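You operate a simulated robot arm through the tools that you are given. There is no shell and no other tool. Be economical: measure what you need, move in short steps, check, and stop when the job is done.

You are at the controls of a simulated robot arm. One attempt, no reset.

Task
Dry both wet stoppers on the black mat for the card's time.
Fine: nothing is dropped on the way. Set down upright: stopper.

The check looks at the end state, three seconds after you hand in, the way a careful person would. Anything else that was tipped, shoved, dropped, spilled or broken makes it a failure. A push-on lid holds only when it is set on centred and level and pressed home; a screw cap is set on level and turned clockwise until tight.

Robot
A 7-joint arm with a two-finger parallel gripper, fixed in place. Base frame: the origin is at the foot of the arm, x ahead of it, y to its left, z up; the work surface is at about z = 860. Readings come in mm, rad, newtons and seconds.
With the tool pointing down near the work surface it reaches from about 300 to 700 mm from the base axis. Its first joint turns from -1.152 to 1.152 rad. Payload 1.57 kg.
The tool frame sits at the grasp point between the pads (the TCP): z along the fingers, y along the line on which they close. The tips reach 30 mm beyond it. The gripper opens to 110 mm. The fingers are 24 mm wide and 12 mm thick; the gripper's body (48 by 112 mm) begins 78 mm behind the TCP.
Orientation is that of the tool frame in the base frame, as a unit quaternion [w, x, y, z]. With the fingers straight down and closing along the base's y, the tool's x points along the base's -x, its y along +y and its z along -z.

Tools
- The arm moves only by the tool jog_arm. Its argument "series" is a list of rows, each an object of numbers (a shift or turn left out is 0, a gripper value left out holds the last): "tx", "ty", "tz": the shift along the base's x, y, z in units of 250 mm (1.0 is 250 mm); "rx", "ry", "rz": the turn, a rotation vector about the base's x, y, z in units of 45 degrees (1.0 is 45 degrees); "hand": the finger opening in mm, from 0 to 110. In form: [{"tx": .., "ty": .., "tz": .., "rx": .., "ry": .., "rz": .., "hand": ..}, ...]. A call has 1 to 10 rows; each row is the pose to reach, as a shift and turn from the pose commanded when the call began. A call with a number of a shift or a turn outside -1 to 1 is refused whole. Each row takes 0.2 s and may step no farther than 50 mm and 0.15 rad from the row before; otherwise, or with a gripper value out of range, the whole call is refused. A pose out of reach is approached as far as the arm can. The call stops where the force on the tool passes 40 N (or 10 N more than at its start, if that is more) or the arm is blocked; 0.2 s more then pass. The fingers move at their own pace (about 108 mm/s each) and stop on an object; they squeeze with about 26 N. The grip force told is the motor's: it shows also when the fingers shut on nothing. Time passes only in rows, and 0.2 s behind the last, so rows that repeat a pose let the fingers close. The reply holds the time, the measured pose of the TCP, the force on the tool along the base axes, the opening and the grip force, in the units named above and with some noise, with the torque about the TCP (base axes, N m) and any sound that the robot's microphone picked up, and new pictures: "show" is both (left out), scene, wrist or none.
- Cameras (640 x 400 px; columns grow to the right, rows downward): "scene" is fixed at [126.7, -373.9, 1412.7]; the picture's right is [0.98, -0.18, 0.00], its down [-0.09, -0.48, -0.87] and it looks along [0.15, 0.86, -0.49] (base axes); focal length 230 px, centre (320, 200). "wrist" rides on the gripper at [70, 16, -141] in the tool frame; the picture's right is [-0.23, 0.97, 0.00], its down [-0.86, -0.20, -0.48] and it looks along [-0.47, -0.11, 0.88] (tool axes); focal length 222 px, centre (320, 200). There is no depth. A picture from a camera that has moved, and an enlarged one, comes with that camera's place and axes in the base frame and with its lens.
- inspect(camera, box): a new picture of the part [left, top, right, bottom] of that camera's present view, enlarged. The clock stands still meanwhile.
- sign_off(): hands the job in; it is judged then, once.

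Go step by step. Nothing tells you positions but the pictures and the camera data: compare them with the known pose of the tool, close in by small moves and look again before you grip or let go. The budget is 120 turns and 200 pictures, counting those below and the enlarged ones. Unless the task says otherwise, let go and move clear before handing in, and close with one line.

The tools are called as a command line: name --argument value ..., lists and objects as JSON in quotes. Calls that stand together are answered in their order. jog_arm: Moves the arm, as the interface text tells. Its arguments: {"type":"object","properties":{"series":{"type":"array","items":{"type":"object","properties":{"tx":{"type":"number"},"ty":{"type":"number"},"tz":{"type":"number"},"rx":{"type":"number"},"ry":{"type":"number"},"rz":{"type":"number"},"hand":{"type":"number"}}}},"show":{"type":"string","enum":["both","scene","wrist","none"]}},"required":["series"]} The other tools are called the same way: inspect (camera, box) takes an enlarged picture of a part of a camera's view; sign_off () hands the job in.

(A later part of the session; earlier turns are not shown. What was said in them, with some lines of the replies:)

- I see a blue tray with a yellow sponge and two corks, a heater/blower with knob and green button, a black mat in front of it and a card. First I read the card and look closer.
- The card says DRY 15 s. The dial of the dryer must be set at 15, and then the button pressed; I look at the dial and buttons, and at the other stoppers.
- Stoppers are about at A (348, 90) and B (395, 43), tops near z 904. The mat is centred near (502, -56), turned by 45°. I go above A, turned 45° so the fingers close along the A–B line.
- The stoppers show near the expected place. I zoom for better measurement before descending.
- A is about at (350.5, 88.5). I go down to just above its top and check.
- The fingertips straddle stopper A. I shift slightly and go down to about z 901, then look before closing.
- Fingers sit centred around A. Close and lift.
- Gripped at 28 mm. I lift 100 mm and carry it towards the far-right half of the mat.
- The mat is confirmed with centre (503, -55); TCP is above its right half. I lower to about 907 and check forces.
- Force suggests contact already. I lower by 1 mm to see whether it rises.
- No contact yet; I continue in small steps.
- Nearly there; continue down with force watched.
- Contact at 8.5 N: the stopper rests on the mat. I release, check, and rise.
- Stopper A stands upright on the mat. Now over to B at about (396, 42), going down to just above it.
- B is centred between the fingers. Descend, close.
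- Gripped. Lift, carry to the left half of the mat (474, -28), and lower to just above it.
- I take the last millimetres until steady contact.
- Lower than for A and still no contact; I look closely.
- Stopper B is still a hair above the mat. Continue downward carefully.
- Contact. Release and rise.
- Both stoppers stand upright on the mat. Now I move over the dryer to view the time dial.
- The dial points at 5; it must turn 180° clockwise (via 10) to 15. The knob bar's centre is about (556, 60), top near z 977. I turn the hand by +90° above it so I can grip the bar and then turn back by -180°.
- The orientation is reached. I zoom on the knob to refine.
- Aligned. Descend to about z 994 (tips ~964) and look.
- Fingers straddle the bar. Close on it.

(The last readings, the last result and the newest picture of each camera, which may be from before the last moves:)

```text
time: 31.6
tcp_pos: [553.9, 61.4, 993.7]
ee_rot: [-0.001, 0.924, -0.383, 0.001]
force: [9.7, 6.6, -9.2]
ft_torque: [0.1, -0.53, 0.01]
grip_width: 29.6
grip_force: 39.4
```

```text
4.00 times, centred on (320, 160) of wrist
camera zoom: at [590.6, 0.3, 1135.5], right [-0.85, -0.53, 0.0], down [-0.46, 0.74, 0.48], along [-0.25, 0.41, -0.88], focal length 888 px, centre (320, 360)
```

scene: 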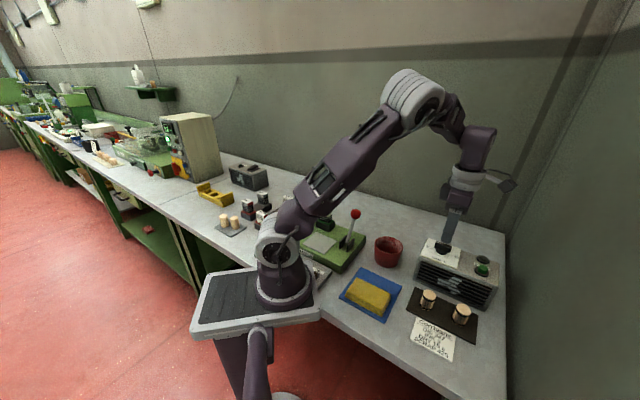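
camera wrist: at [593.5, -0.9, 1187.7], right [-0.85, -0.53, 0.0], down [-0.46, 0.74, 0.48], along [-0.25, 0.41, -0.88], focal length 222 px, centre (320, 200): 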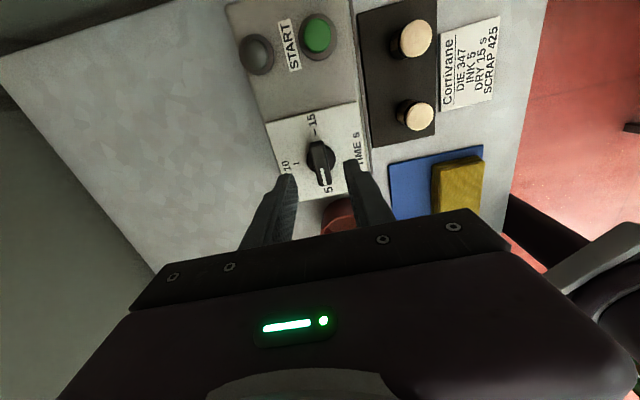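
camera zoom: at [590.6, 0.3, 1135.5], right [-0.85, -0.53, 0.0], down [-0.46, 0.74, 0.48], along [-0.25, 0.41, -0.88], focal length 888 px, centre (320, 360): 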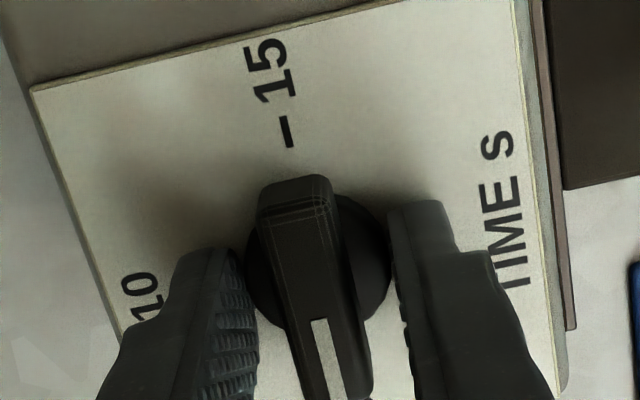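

The tips caught the round base of the knob. I open, rise 5 mm and close on the bar only.

jog_arm --series '[{"hand": 40}, {"hand": 40}, {"tz": 0.02}, {"tz": 0.02, "hand": 5}, {"tz": 0.02}, {"tz": 0.02}, {"tz": 0.02}]' --show "none"

inspect --camera "wrist" --box '[260, 110, 380, 210]'

```text
time: 33.2
tcp_pos: [554.1, 61.4, 999.2]
ee_rot: [0.001, 0.924, -0.383, 0.0]
force: [6.0, 2.8, -9.1]
ft_torque: [-0.01, -0.19, 0.03]
grip_width: 29.6
grip_force: 39.1
```

```text
4.00 times, centred on (320, 160) of wrist
camera zoom: at [591.0, 0.1, 1141.0], right [-0.85, -0.53, 0.0], down [-0.46, 0.75, 0.48], along [-0.25, 0.41, -0.88], focal length 888 px, centre (320, 360)
```

zoom: 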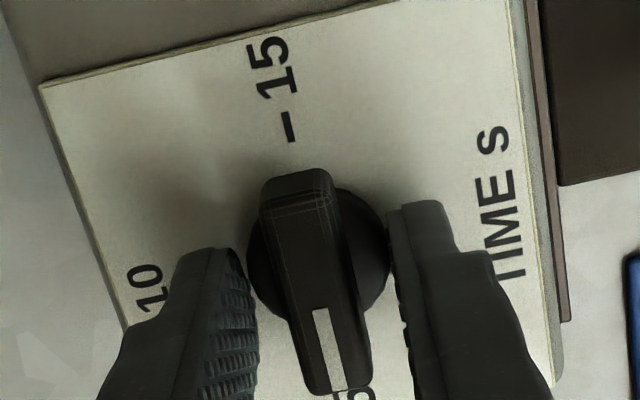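

Still the base. Another 6 mm up.

jog_arm --series '[{"hand": 40}, {"hand": 40}, {"tz": 0.026}, {"tz": 0.026, "hand": 5}, {"tz": 0.026}, {"tz": 0.026}, {"tz": 0.026}]' --show "none"

inspect --camera "wrist" --box '[260, 110, 380, 210]'

inspect --camera "scene" --box '[420, 225, 470, 265]'

```text
time: 34.8
tcp_pos: [554.9, 62.0, 1006.7]
ee_rot: [0.001, 0.924, -0.383, -0.001]
force: [-1.3, -2.8, 0.6]
ft_torque: [-0.13, 0.01, 0.01]
grip_width: 13.9
grip_force: 30.7
```

```text
4.00 times, centred on (320, 160) of wrist
camera zoom: at [590.9, 0.3, 1147.6], right [-0.85, -0.53, 0.0], down [-0.46, 0.75, 0.48], along [-0.25, 0.41, -0.88], focal length 888 px, centre (320, 360)
```

zoom: 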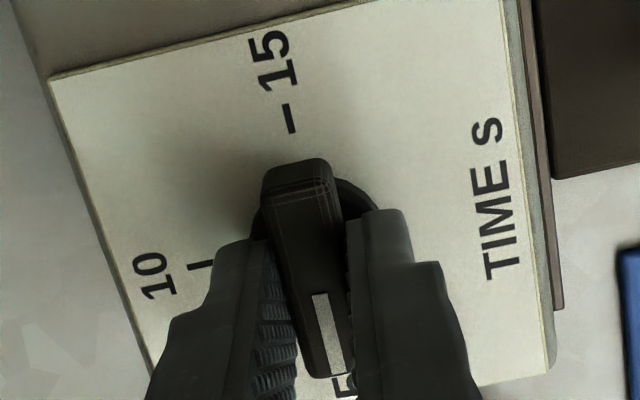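

```text
10.00 times, centred on (445, 245) of scene
camera zoom: at [126.6, -374.0, 1412.7], right [0.98, -0.18, 0.0], down [-0.09, -0.48, -0.87], along [0.15, 0.86, -0.49], focal length 2300 px, centre (-930, -250)
```

zoom: 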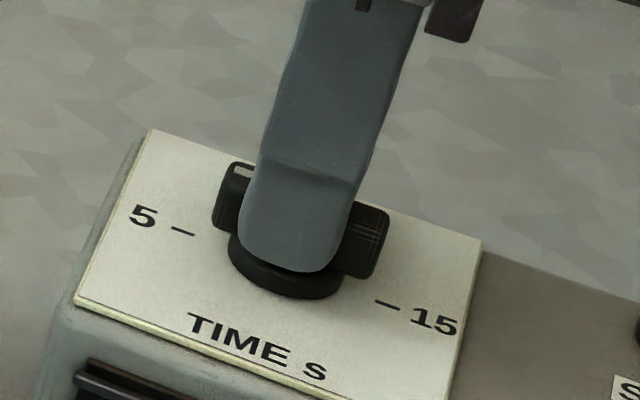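

The bar is gripped, centred. Turn clockwise 45° and check.

jog_arm --series '[{"rz": -0.167}, {"rz": -0.333}, {"rz": -0.5}, {"rz": -0.667}, {"rz": -0.833}, {"rz": -1.0}, {"rz": -1.0}]' --show "none"

inspect --camera "wrist" --box '[240, 90, 400, 210]'

```text
time: 36.4
tcp_pos: [554.5, 61.4, 1005.5]
ee_rot: [0.001, -0.707, 0.707, -0.001]
force: [-5.8, 5.4, 19.3]
ft_torque: [-0.01, 0.21, -0.01]
grip_width: 14.0
grip_force: 30.5
```

```text
3.33 times, centred on (320, 150) of wrist
camera zoom: at [537.5, -8.3, 1147.4], right [-0.97, 0.23, 0.0], down [0.2, 0.85, 0.48], along [0.11, 0.47, -0.88], focal length 740 px, centre (320, 367)
```

zoom: 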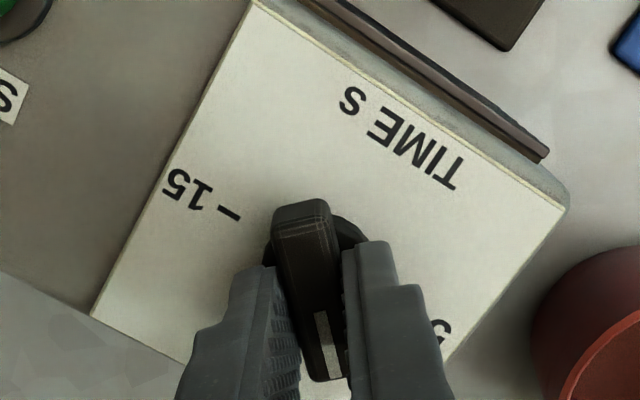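

The knob follows. Continue the next 90° with slight upward relief.

jog_arm --series '[{"rz": -0.167, "tz": 0.002}, {"rz": -0.333, "tz": 0.002}, {"rz": -0.5, "tz": 0.002}, {"rz": -0.667, "tz": 0.002}, {"rz": -0.833, "tz": 0.002}, {"rz": -1.0, "tz": 0.002}, {"rz": -1.0, "tz": 0.002}]' --show "none"

jog_arm --series '[{"rz": -0.167}, {"rz": -0.333}, {"rz": -0.5}, {"rz": -0.667}, {"rz": -0.833}, {"rz": -1.0}, {"rz": -1.0}]' --show "none"

inspect --camera "wrist" --box '[240, 90, 400, 210]'

```text
time: 38.0
tcp_pos: [556.1, 60.5, 1005.9]
ee_rot: [0.003, -0.382, 0.924, -0.002]
force: [27.0, 1.2, 1.8]
ft_torque: [0.11, -0.45, 0.01]
grip_width: 13.6
grip_force: 30.2
```

```text
time: 39.6
tcp_pos: [554.6, 60.3, 1005.6]
ee_rot: [-0.001, 0.001, 1.0, -0.002]
force: [20.2, -14.9, -5.8]
ft_torque: [-0.25, -0.79, -0.03]
grip_width: 13.9
grip_force: 29.9
```

```text
3.33 times, centred on (320, 150) of wrist
camera zoom: at [484.5, 76.6, 1147.3], right [0.23, 0.97, 0.0], down [0.85, -0.2, 0.48], along [0.47, -0.11, -0.88], focal length 740 px, centre (320, 367)
```

zoom: 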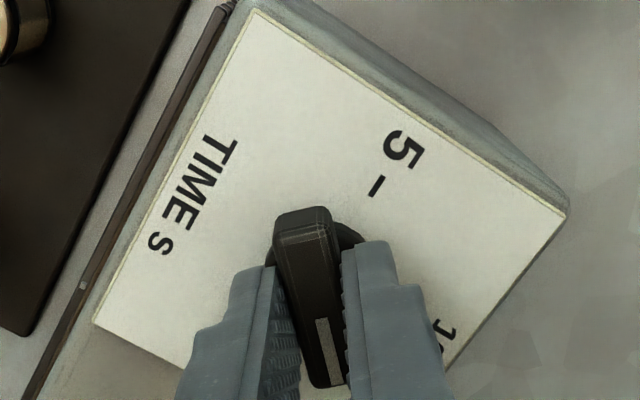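

Turned 135°. There's a side force, so I shift about 1.3 mm along it while finishing the last 45°.

jog_arm --series '[{"rz": -0.1, "tx": 0.004, "ty": -0.003}, {"rz": -0.25, "tx": 0.006, "ty": -0.004}, {"rz": -0.4, "tx": 0.006, "ty": -0.004}, {"rz": -0.55, "tx": 0.006, "ty": -0.004}, {"rz": -0.7, "tx": 0.006, "ty": -0.004}, {"rz": -0.85, "tx": 0.006, "ty": -0.004}, {"rz": -1.0, "tx": 0.006, "ty": -0.004}, {"rz": -1.0, "tx": 0.006, "ty": -0.004}]' --show "none"

inspect --camera "wrist" --box '[240, 90, 400, 210]'

inspect --camera "scene" --box '[400, 215, 500, 285]'

```text
time: 41.4
tcp_pos: [556.5, 59.8, 1005.1]
ee_rot: [0.0, 0.383, 0.924, 0.0]
force: [-8.6, -0.3, 11.7]
ft_torque: [0.19, 0.4, -0.02]
grip_width: 13.9
grip_force: 30.3
```

```text
3.33 times, centred on (320, 150) of wrist
camera zoom: at [516.2, 120.9, 1147.2], right [0.85, 0.53, 0.0], down [0.46, -0.75, 0.48], along [0.25, -0.41, -0.88], focal length 740 px, centre (320, 367)
```

zoom: 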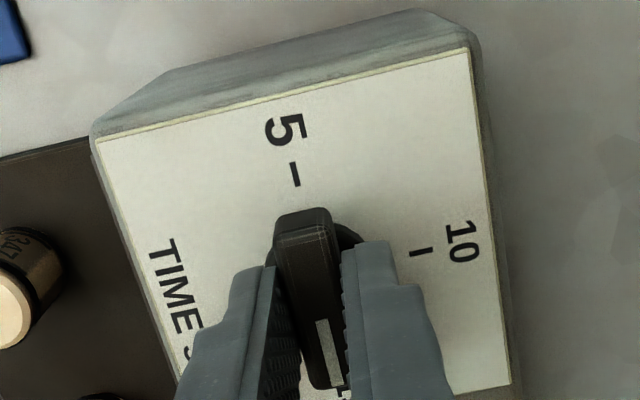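

```text
5.71 times, centred on (450, 250) of scene
camera zoom: at [126.2, -373.9, 1412.7], right [0.98, -0.18, 0.0], down [-0.09, -0.48, -0.87], along [0.15, 0.86, -0.49], focal length 1314 px, centre (-423, -86)
```

zoom: 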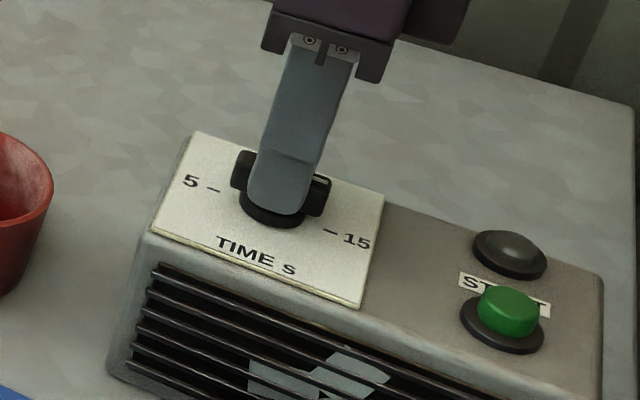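

Now at 15. Release, rise, and view the dial.

jog_arm --series '[{"hand": 40}, {"hand": 40}, {"tz": 0.1}, {"tz": 0.25}, {"tz": 0.25}]' --show "none"

inspect --camera "wrist" --box '[240, 80, 400, 200]'

inspect --camera "scene" --box '[400, 215, 500, 285]'

```text
time: 42.6
tcp_pos: [556.8, 61.7, 1068.3]
ee_rot: [-0.001, 0.382, 0.924, 0.001]
force: [0.4, -0.4, 0.2]
ft_torque: [-0.02, -0.01, 0.03]
grip_width: 39.9
grip_force: 0.1
```

```text
3.33 times, centred on (320, 140) of wrist
camera zoom: at [518.2, 122.1, 1210.2], right [0.85, 0.53, 0.0], down [0.46, -0.75, 0.48], along [0.25, -0.41, -0.88], focal length 740 px, centre (320, 400)
```

zoom: 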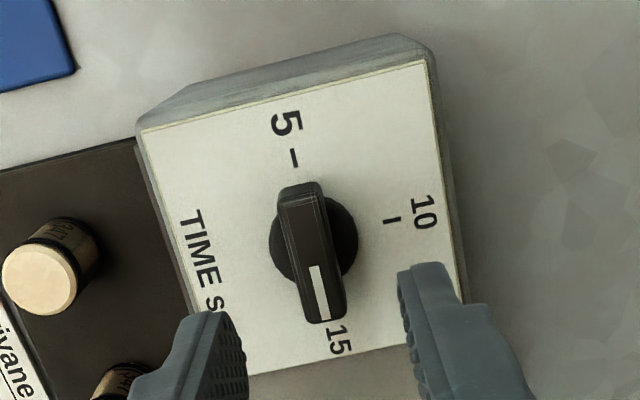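

```text
5.71 times, centred on (450, 250) of scene
camera zoom: at [126.7, -373.9, 1412.7], right [0.98, -0.18, 0.0], down [-0.09, -0.48, -0.87], along [0.15, 0.86, -0.49], focal length 1314 px, centre (-423, -86)
```

zoom: 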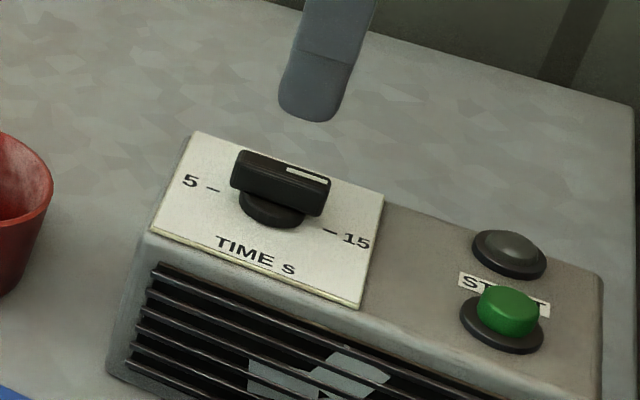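

The pointer is at 15. The green START button's top is about (610, -25, 968). I move there with closed fingers to just above it.

jog_arm --series '[{"tx": 0.072, "ty": -0.114, "hand": 0}, {"tx": 0.144, "ty": -0.228}, {"tx": 0.215, "ty": -0.343}, {"tx": 0.215, "ty": -0.343, "tz": -0.1}, {"tx": 0.215, "ty": -0.343, "tz": -0.19}, {"tx": 0.215, "ty": -0.343, "tz": -0.19}]' --show "wrist"

inspect --camera "scene" --box '[430, 225, 510, 285]'

```text
time: 44.0
tcp_pos: [611.3, -25.4, 1022.7]
ee_rot: [-0.001, 0.382, 0.924, 0.0]
force: [-0.4, -0.9, -0.2]
ft_torque: [-0.01, 0.04, 0.01]
grip_width: 0.1
grip_force: 21.2
camera wrist: at [572.2, 34.5, 1163.6], right [0.85, 0.53, 0.0], down [0.46, -0.75, 0.48], along [0.25, -0.41, -0.88], focal length 222 px, centre (320, 200)
```

wrist: 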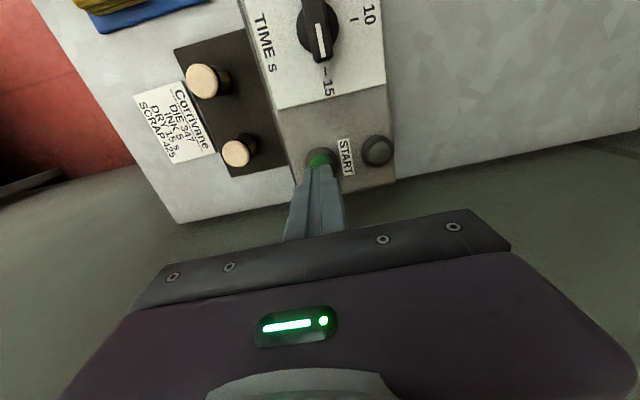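

```text
6.67 times, centred on (470, 255) of scene
camera zoom: at [126.7, -373.9, 1412.7], right [0.98, -0.18, 0.0], down [-0.09, -0.48, -0.87], along [0.15, 0.86, -0.49], focal length 1533 px, centre (-680, -167)
```

zoom: 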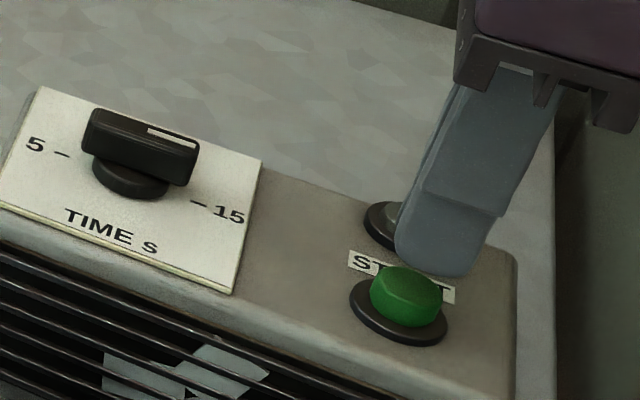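

Tip is right above the button. I press down in small steps.

jog_arm --series '[{"tz": -0.06}, {"tz": -0.08}, {"tz": -0.09}, {"tz": -0.1}, {"tz": -0.106}, {"tz": -0.112}]' --show "none"

inspect --camera "scene" --box '[430, 225, 510, 285]'

```text
time: 45.1
tcp_pos: [610.1, -26.4, 1001.2]
ee_rot: [0.002, 0.383, 0.924, 0.0]
force: [-7.0, 0.5, 14.2]
ft_torque: [0.15, 0.33, 0.04]
grip_width: 0.0
grip_force: 21.3
heard: click
stopped in row 5: the force on the tool passed its limit at 45 N (the readings are from after the stop); the commanded pose is now the measured one
```

```text
6.67 times, centred on (470, 255) of scene
camera zoom: at [126.1, -373.9, 1412.8], right [0.98, -0.18, 0.0], down [-0.09, -0.48, -0.87], along [0.15, 0.86, -0.49], focal length 1533 px, centre (-680, -167)
```

zoom: 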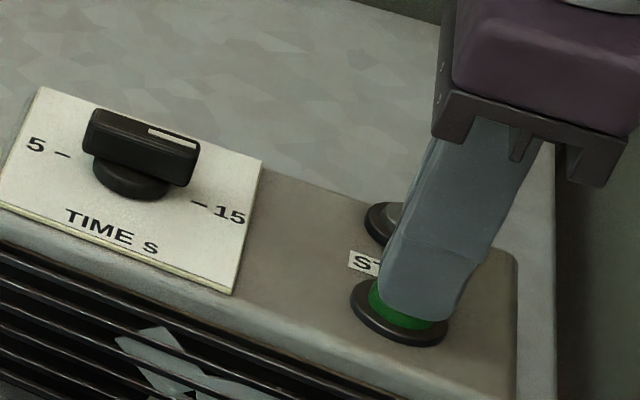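

A click was heard. I rise and look at the lamp and fan.

jog_arm --series '[{"tz": 0.06}, {"tz": 0.2}, {"tz": 0.36}, {"tz": 0.36}]' --show "none"

inspect --camera "scene" --box '[390, 220, 520, 340]'

```text
time: 46.1
tcp_pos: [613.4, -26.9, 1089.7]
ee_rot: [0.002, 0.382, 0.924, 0.001]
force: [0.5, 0.5, 0.2]
ft_torque: [0.01, -0.02, 0.03]
grip_width: 0.0
grip_force: 21.5
```

```text
3.33 times, centred on (455, 280) of scene
camera zoom: at [126.7, -373.9, 1412.7], right [0.98, -0.18, 0.0], down [-0.09, -0.48, -0.87], along [0.15, 0.86, -0.49], focal length 767 px, centre (-130, -67)
```

zoom: 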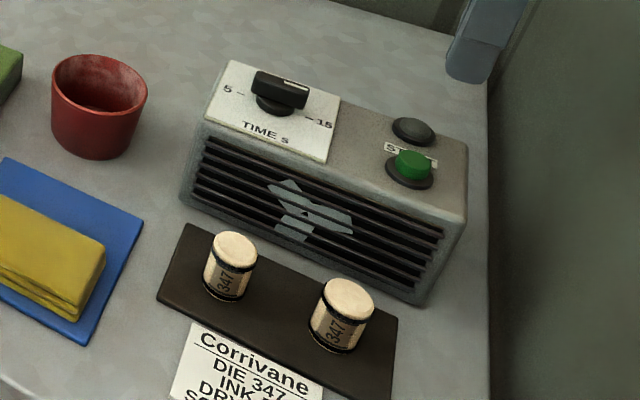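

The fan blades moved, so it seems to run. I wait and check again.

jog_arm --series '[{"tz": 0}, {"tz": 0}, {"tz": 0}, {"tz": 0}, {"tz": 0}, {"tz": 0}, {"tz": 0}]' --show "none"

inspect --camera "scene" --box '[390, 220, 520, 340]'

```text
time: 47.7
tcp_pos: [613.8, -28.2, 1089.7]
ee_rot: [0.002, 0.383, 0.924, -0.001]
force: [-0.2, 0.2, 0.3]
ft_torque: [-0.02, -0.01, 0.01]
grip_width: 0.0
grip_force: 21.7
```

```text
3.33 times, centred on (455, 280) of scene
camera zoom: at [126.7, -373.9, 1412.7], right [0.98, -0.18, 0.0], down [-0.09, -0.48, -0.87], along [0.15, 0.86, -0.49], focal length 767 px, centre (-130, -67)
```

zoom: 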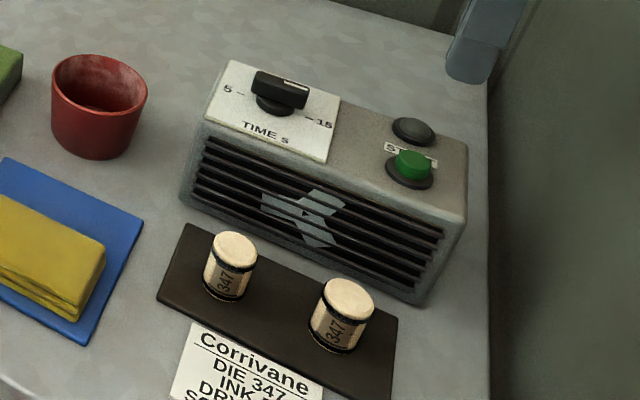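

The fan is turning. I wait out the 15 seconds, listening for the end.

jog_arm --series '[{"tz": 0}, {"tz": 0}, {"tz": 0}, {"tz": 0}, {"tz": 0}, {"tz": 0}, {"tz": 0}, {"tz": 0}, {"tz": 0}, {"tz": 0}]' --show "none"

jog_arm --series '[{"tz": 0}, {"tz": 0}, {"tz": 0}, {"tz": 0}, {"tz": 0}, {"tz": 0}, {"tz": 0}, {"tz": 0}, {"tz": 0}, {"tz": 0}]' --show "none"

jog_arm --series '[{"tz": 0}, {"tz": 0}, {"tz": 0}, {"tz": 0}, {"tz": 0}, {"tz": 0}, {"tz": 0}, {"tz": 0}, {"tz": 0}, {"tz": 0}]' --show "none"

jog_arm --series '[{"tz": 0}, {"tz": 0}, {"tz": 0}, {"tz": 0}, {"tz": 0}, {"tz": 0}, {"tz": 0}, {"tz": 0}, {"tz": 0}, {"tz": 0}]' --show "none"

jog_arm --series '[{"tz": 0}, {"tz": 0}, {"tz": 0}, {"tz": 0}, {"tz": 0}, {"tz": 0}, {"tz": 0}, {"tz": 0}, {"tz": 0}, {"tz": 0}]' --show "none"

jog_arm --series '[{"tz": 0}, {"tz": 0}, {"tz": 0}, {"tz": 0}, {"tz": 0}, {"tz": 0}, {"tz": 0}, {"tz": 0}, {"tz": 0}, {"tz": 0}]' --show "none"

inspect --camera "scene" --box '[390, 220, 520, 340]'

```text
time: 49.9
tcp_pos: [614.4, -27.2, 1089.7]
ee_rot: [0.002, 0.383, 0.924, 0.0]
force: [0.2, -0.3, 0.0]
ft_torque: [0.0, 0.02, 0.01]
grip_width: 0.0
grip_force: 21.3
```

```text
time: 52.1
tcp_pos: [614.5, -27.3, 1089.0]
ee_rot: [0.003, 0.383, 0.924, 0.0]
force: [0.3, -0.2, 0.1]
ft_torque: [-0.01, -0.02, 0.04]
grip_width: 0.0
grip_force: 21.4
```

```text
time: 54.3
tcp_pos: [614.4, -25.6, 1089.9]
ee_rot: [0.002, 0.383, 0.924, 0.0]
force: [0.2, 0.6, -0.7]
ft_torque: [0.0, 0.02, -0.01]
grip_width: 0.0
grip_force: 21.0
```

```text
time: 56.5
tcp_pos: [613.6, -27.1, 1089.4]
ee_rot: [0.002, 0.383, 0.924, 0.0]
force: [-0.3, 0.6, -0.1]
ft_torque: [0.0, 0.0, 0.0]
grip_width: 0.0
grip_force: 21.3
```

```text
time: 58.7
tcp_pos: [613.9, -28.4, 1090.3]
ee_rot: [0.002, 0.383, 0.924, 0.0]
force: [0.1, 0.7, 0.4]
ft_torque: [0.01, -0.03, 0.02]
grip_width: 0.0
grip_force: 21.2
```

```text
time: 60.9
tcp_pos: [614.8, -26.5, 1090.0]
ee_rot: [0.002, 0.383, 0.924, 0.0]
force: [0.6, 0.0, -0.2]
ft_torque: [0.03, 0.03, 0.0]
grip_width: 0.2
grip_force: 21.1
```

```text
3.33 times, centred on (455, 280) of scene
camera zoom: at [126.7, -373.9, 1412.7], right [0.98, -0.18, 0.0], down [-0.09, -0.48, -0.87], along [0.15, 0.86, -0.49], focal length 767 px, centre (-130, -67)
```

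zoom: 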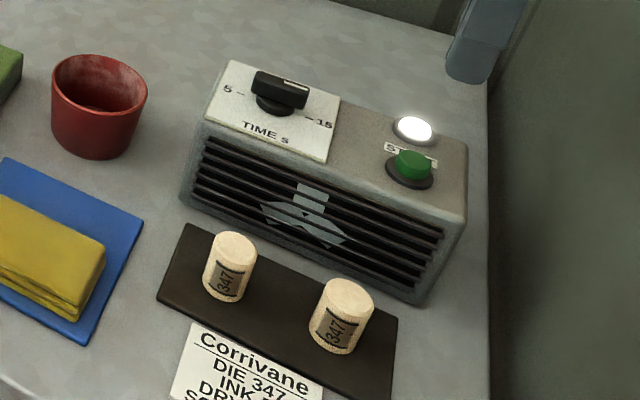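

The lamp is lit and the dark wet bands are gone from both stoppers. I confirm that the fan stopped.

jog_arm --series '[{"tz": 0.05}, {"tz": 0.1}, {"tz": 0.1}, {"tz": 0.1}]' --show "scene"

inspect --camera "scene" --box '[390, 220, 520, 340]'

```text
time: 61.9
tcp_pos: [612.2, -26.6, 1116.1]
ee_rot: [0.003, 0.383, 0.924, 0.0]
force: [0.7, 0.0, -0.6]
ft_torque: [0.06, 0.03, 0.0]
grip_width: 0.0
grip_force: 21.3
```

scene: 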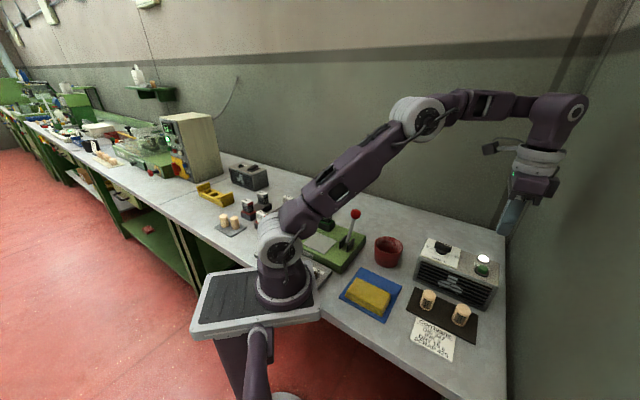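

```text
3.33 times, centred on (455, 280) of scene
camera zoom: at [126.7, -373.9, 1412.7], right [0.98, -0.18, 0.0], down [-0.09, -0.48, -0.87], along [0.15, 0.86, -0.49], focal length 767 px, centre (-130, -67)
```

zoom: 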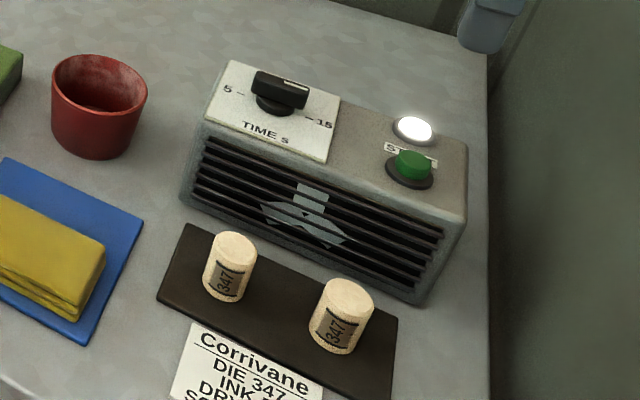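

The fan has stopped, the done lamp is lit, and both stoppers stand upright and dry on the mat with the arm clear. I hand in.

sign_off

```text
The job is handed in.
```

Both stoppers are dry and standing upright on the black mat after a full run with the dryer's dial at 15 s, the time on the card. The done lamp is lit, nothing was dropped, and the arm is clear.
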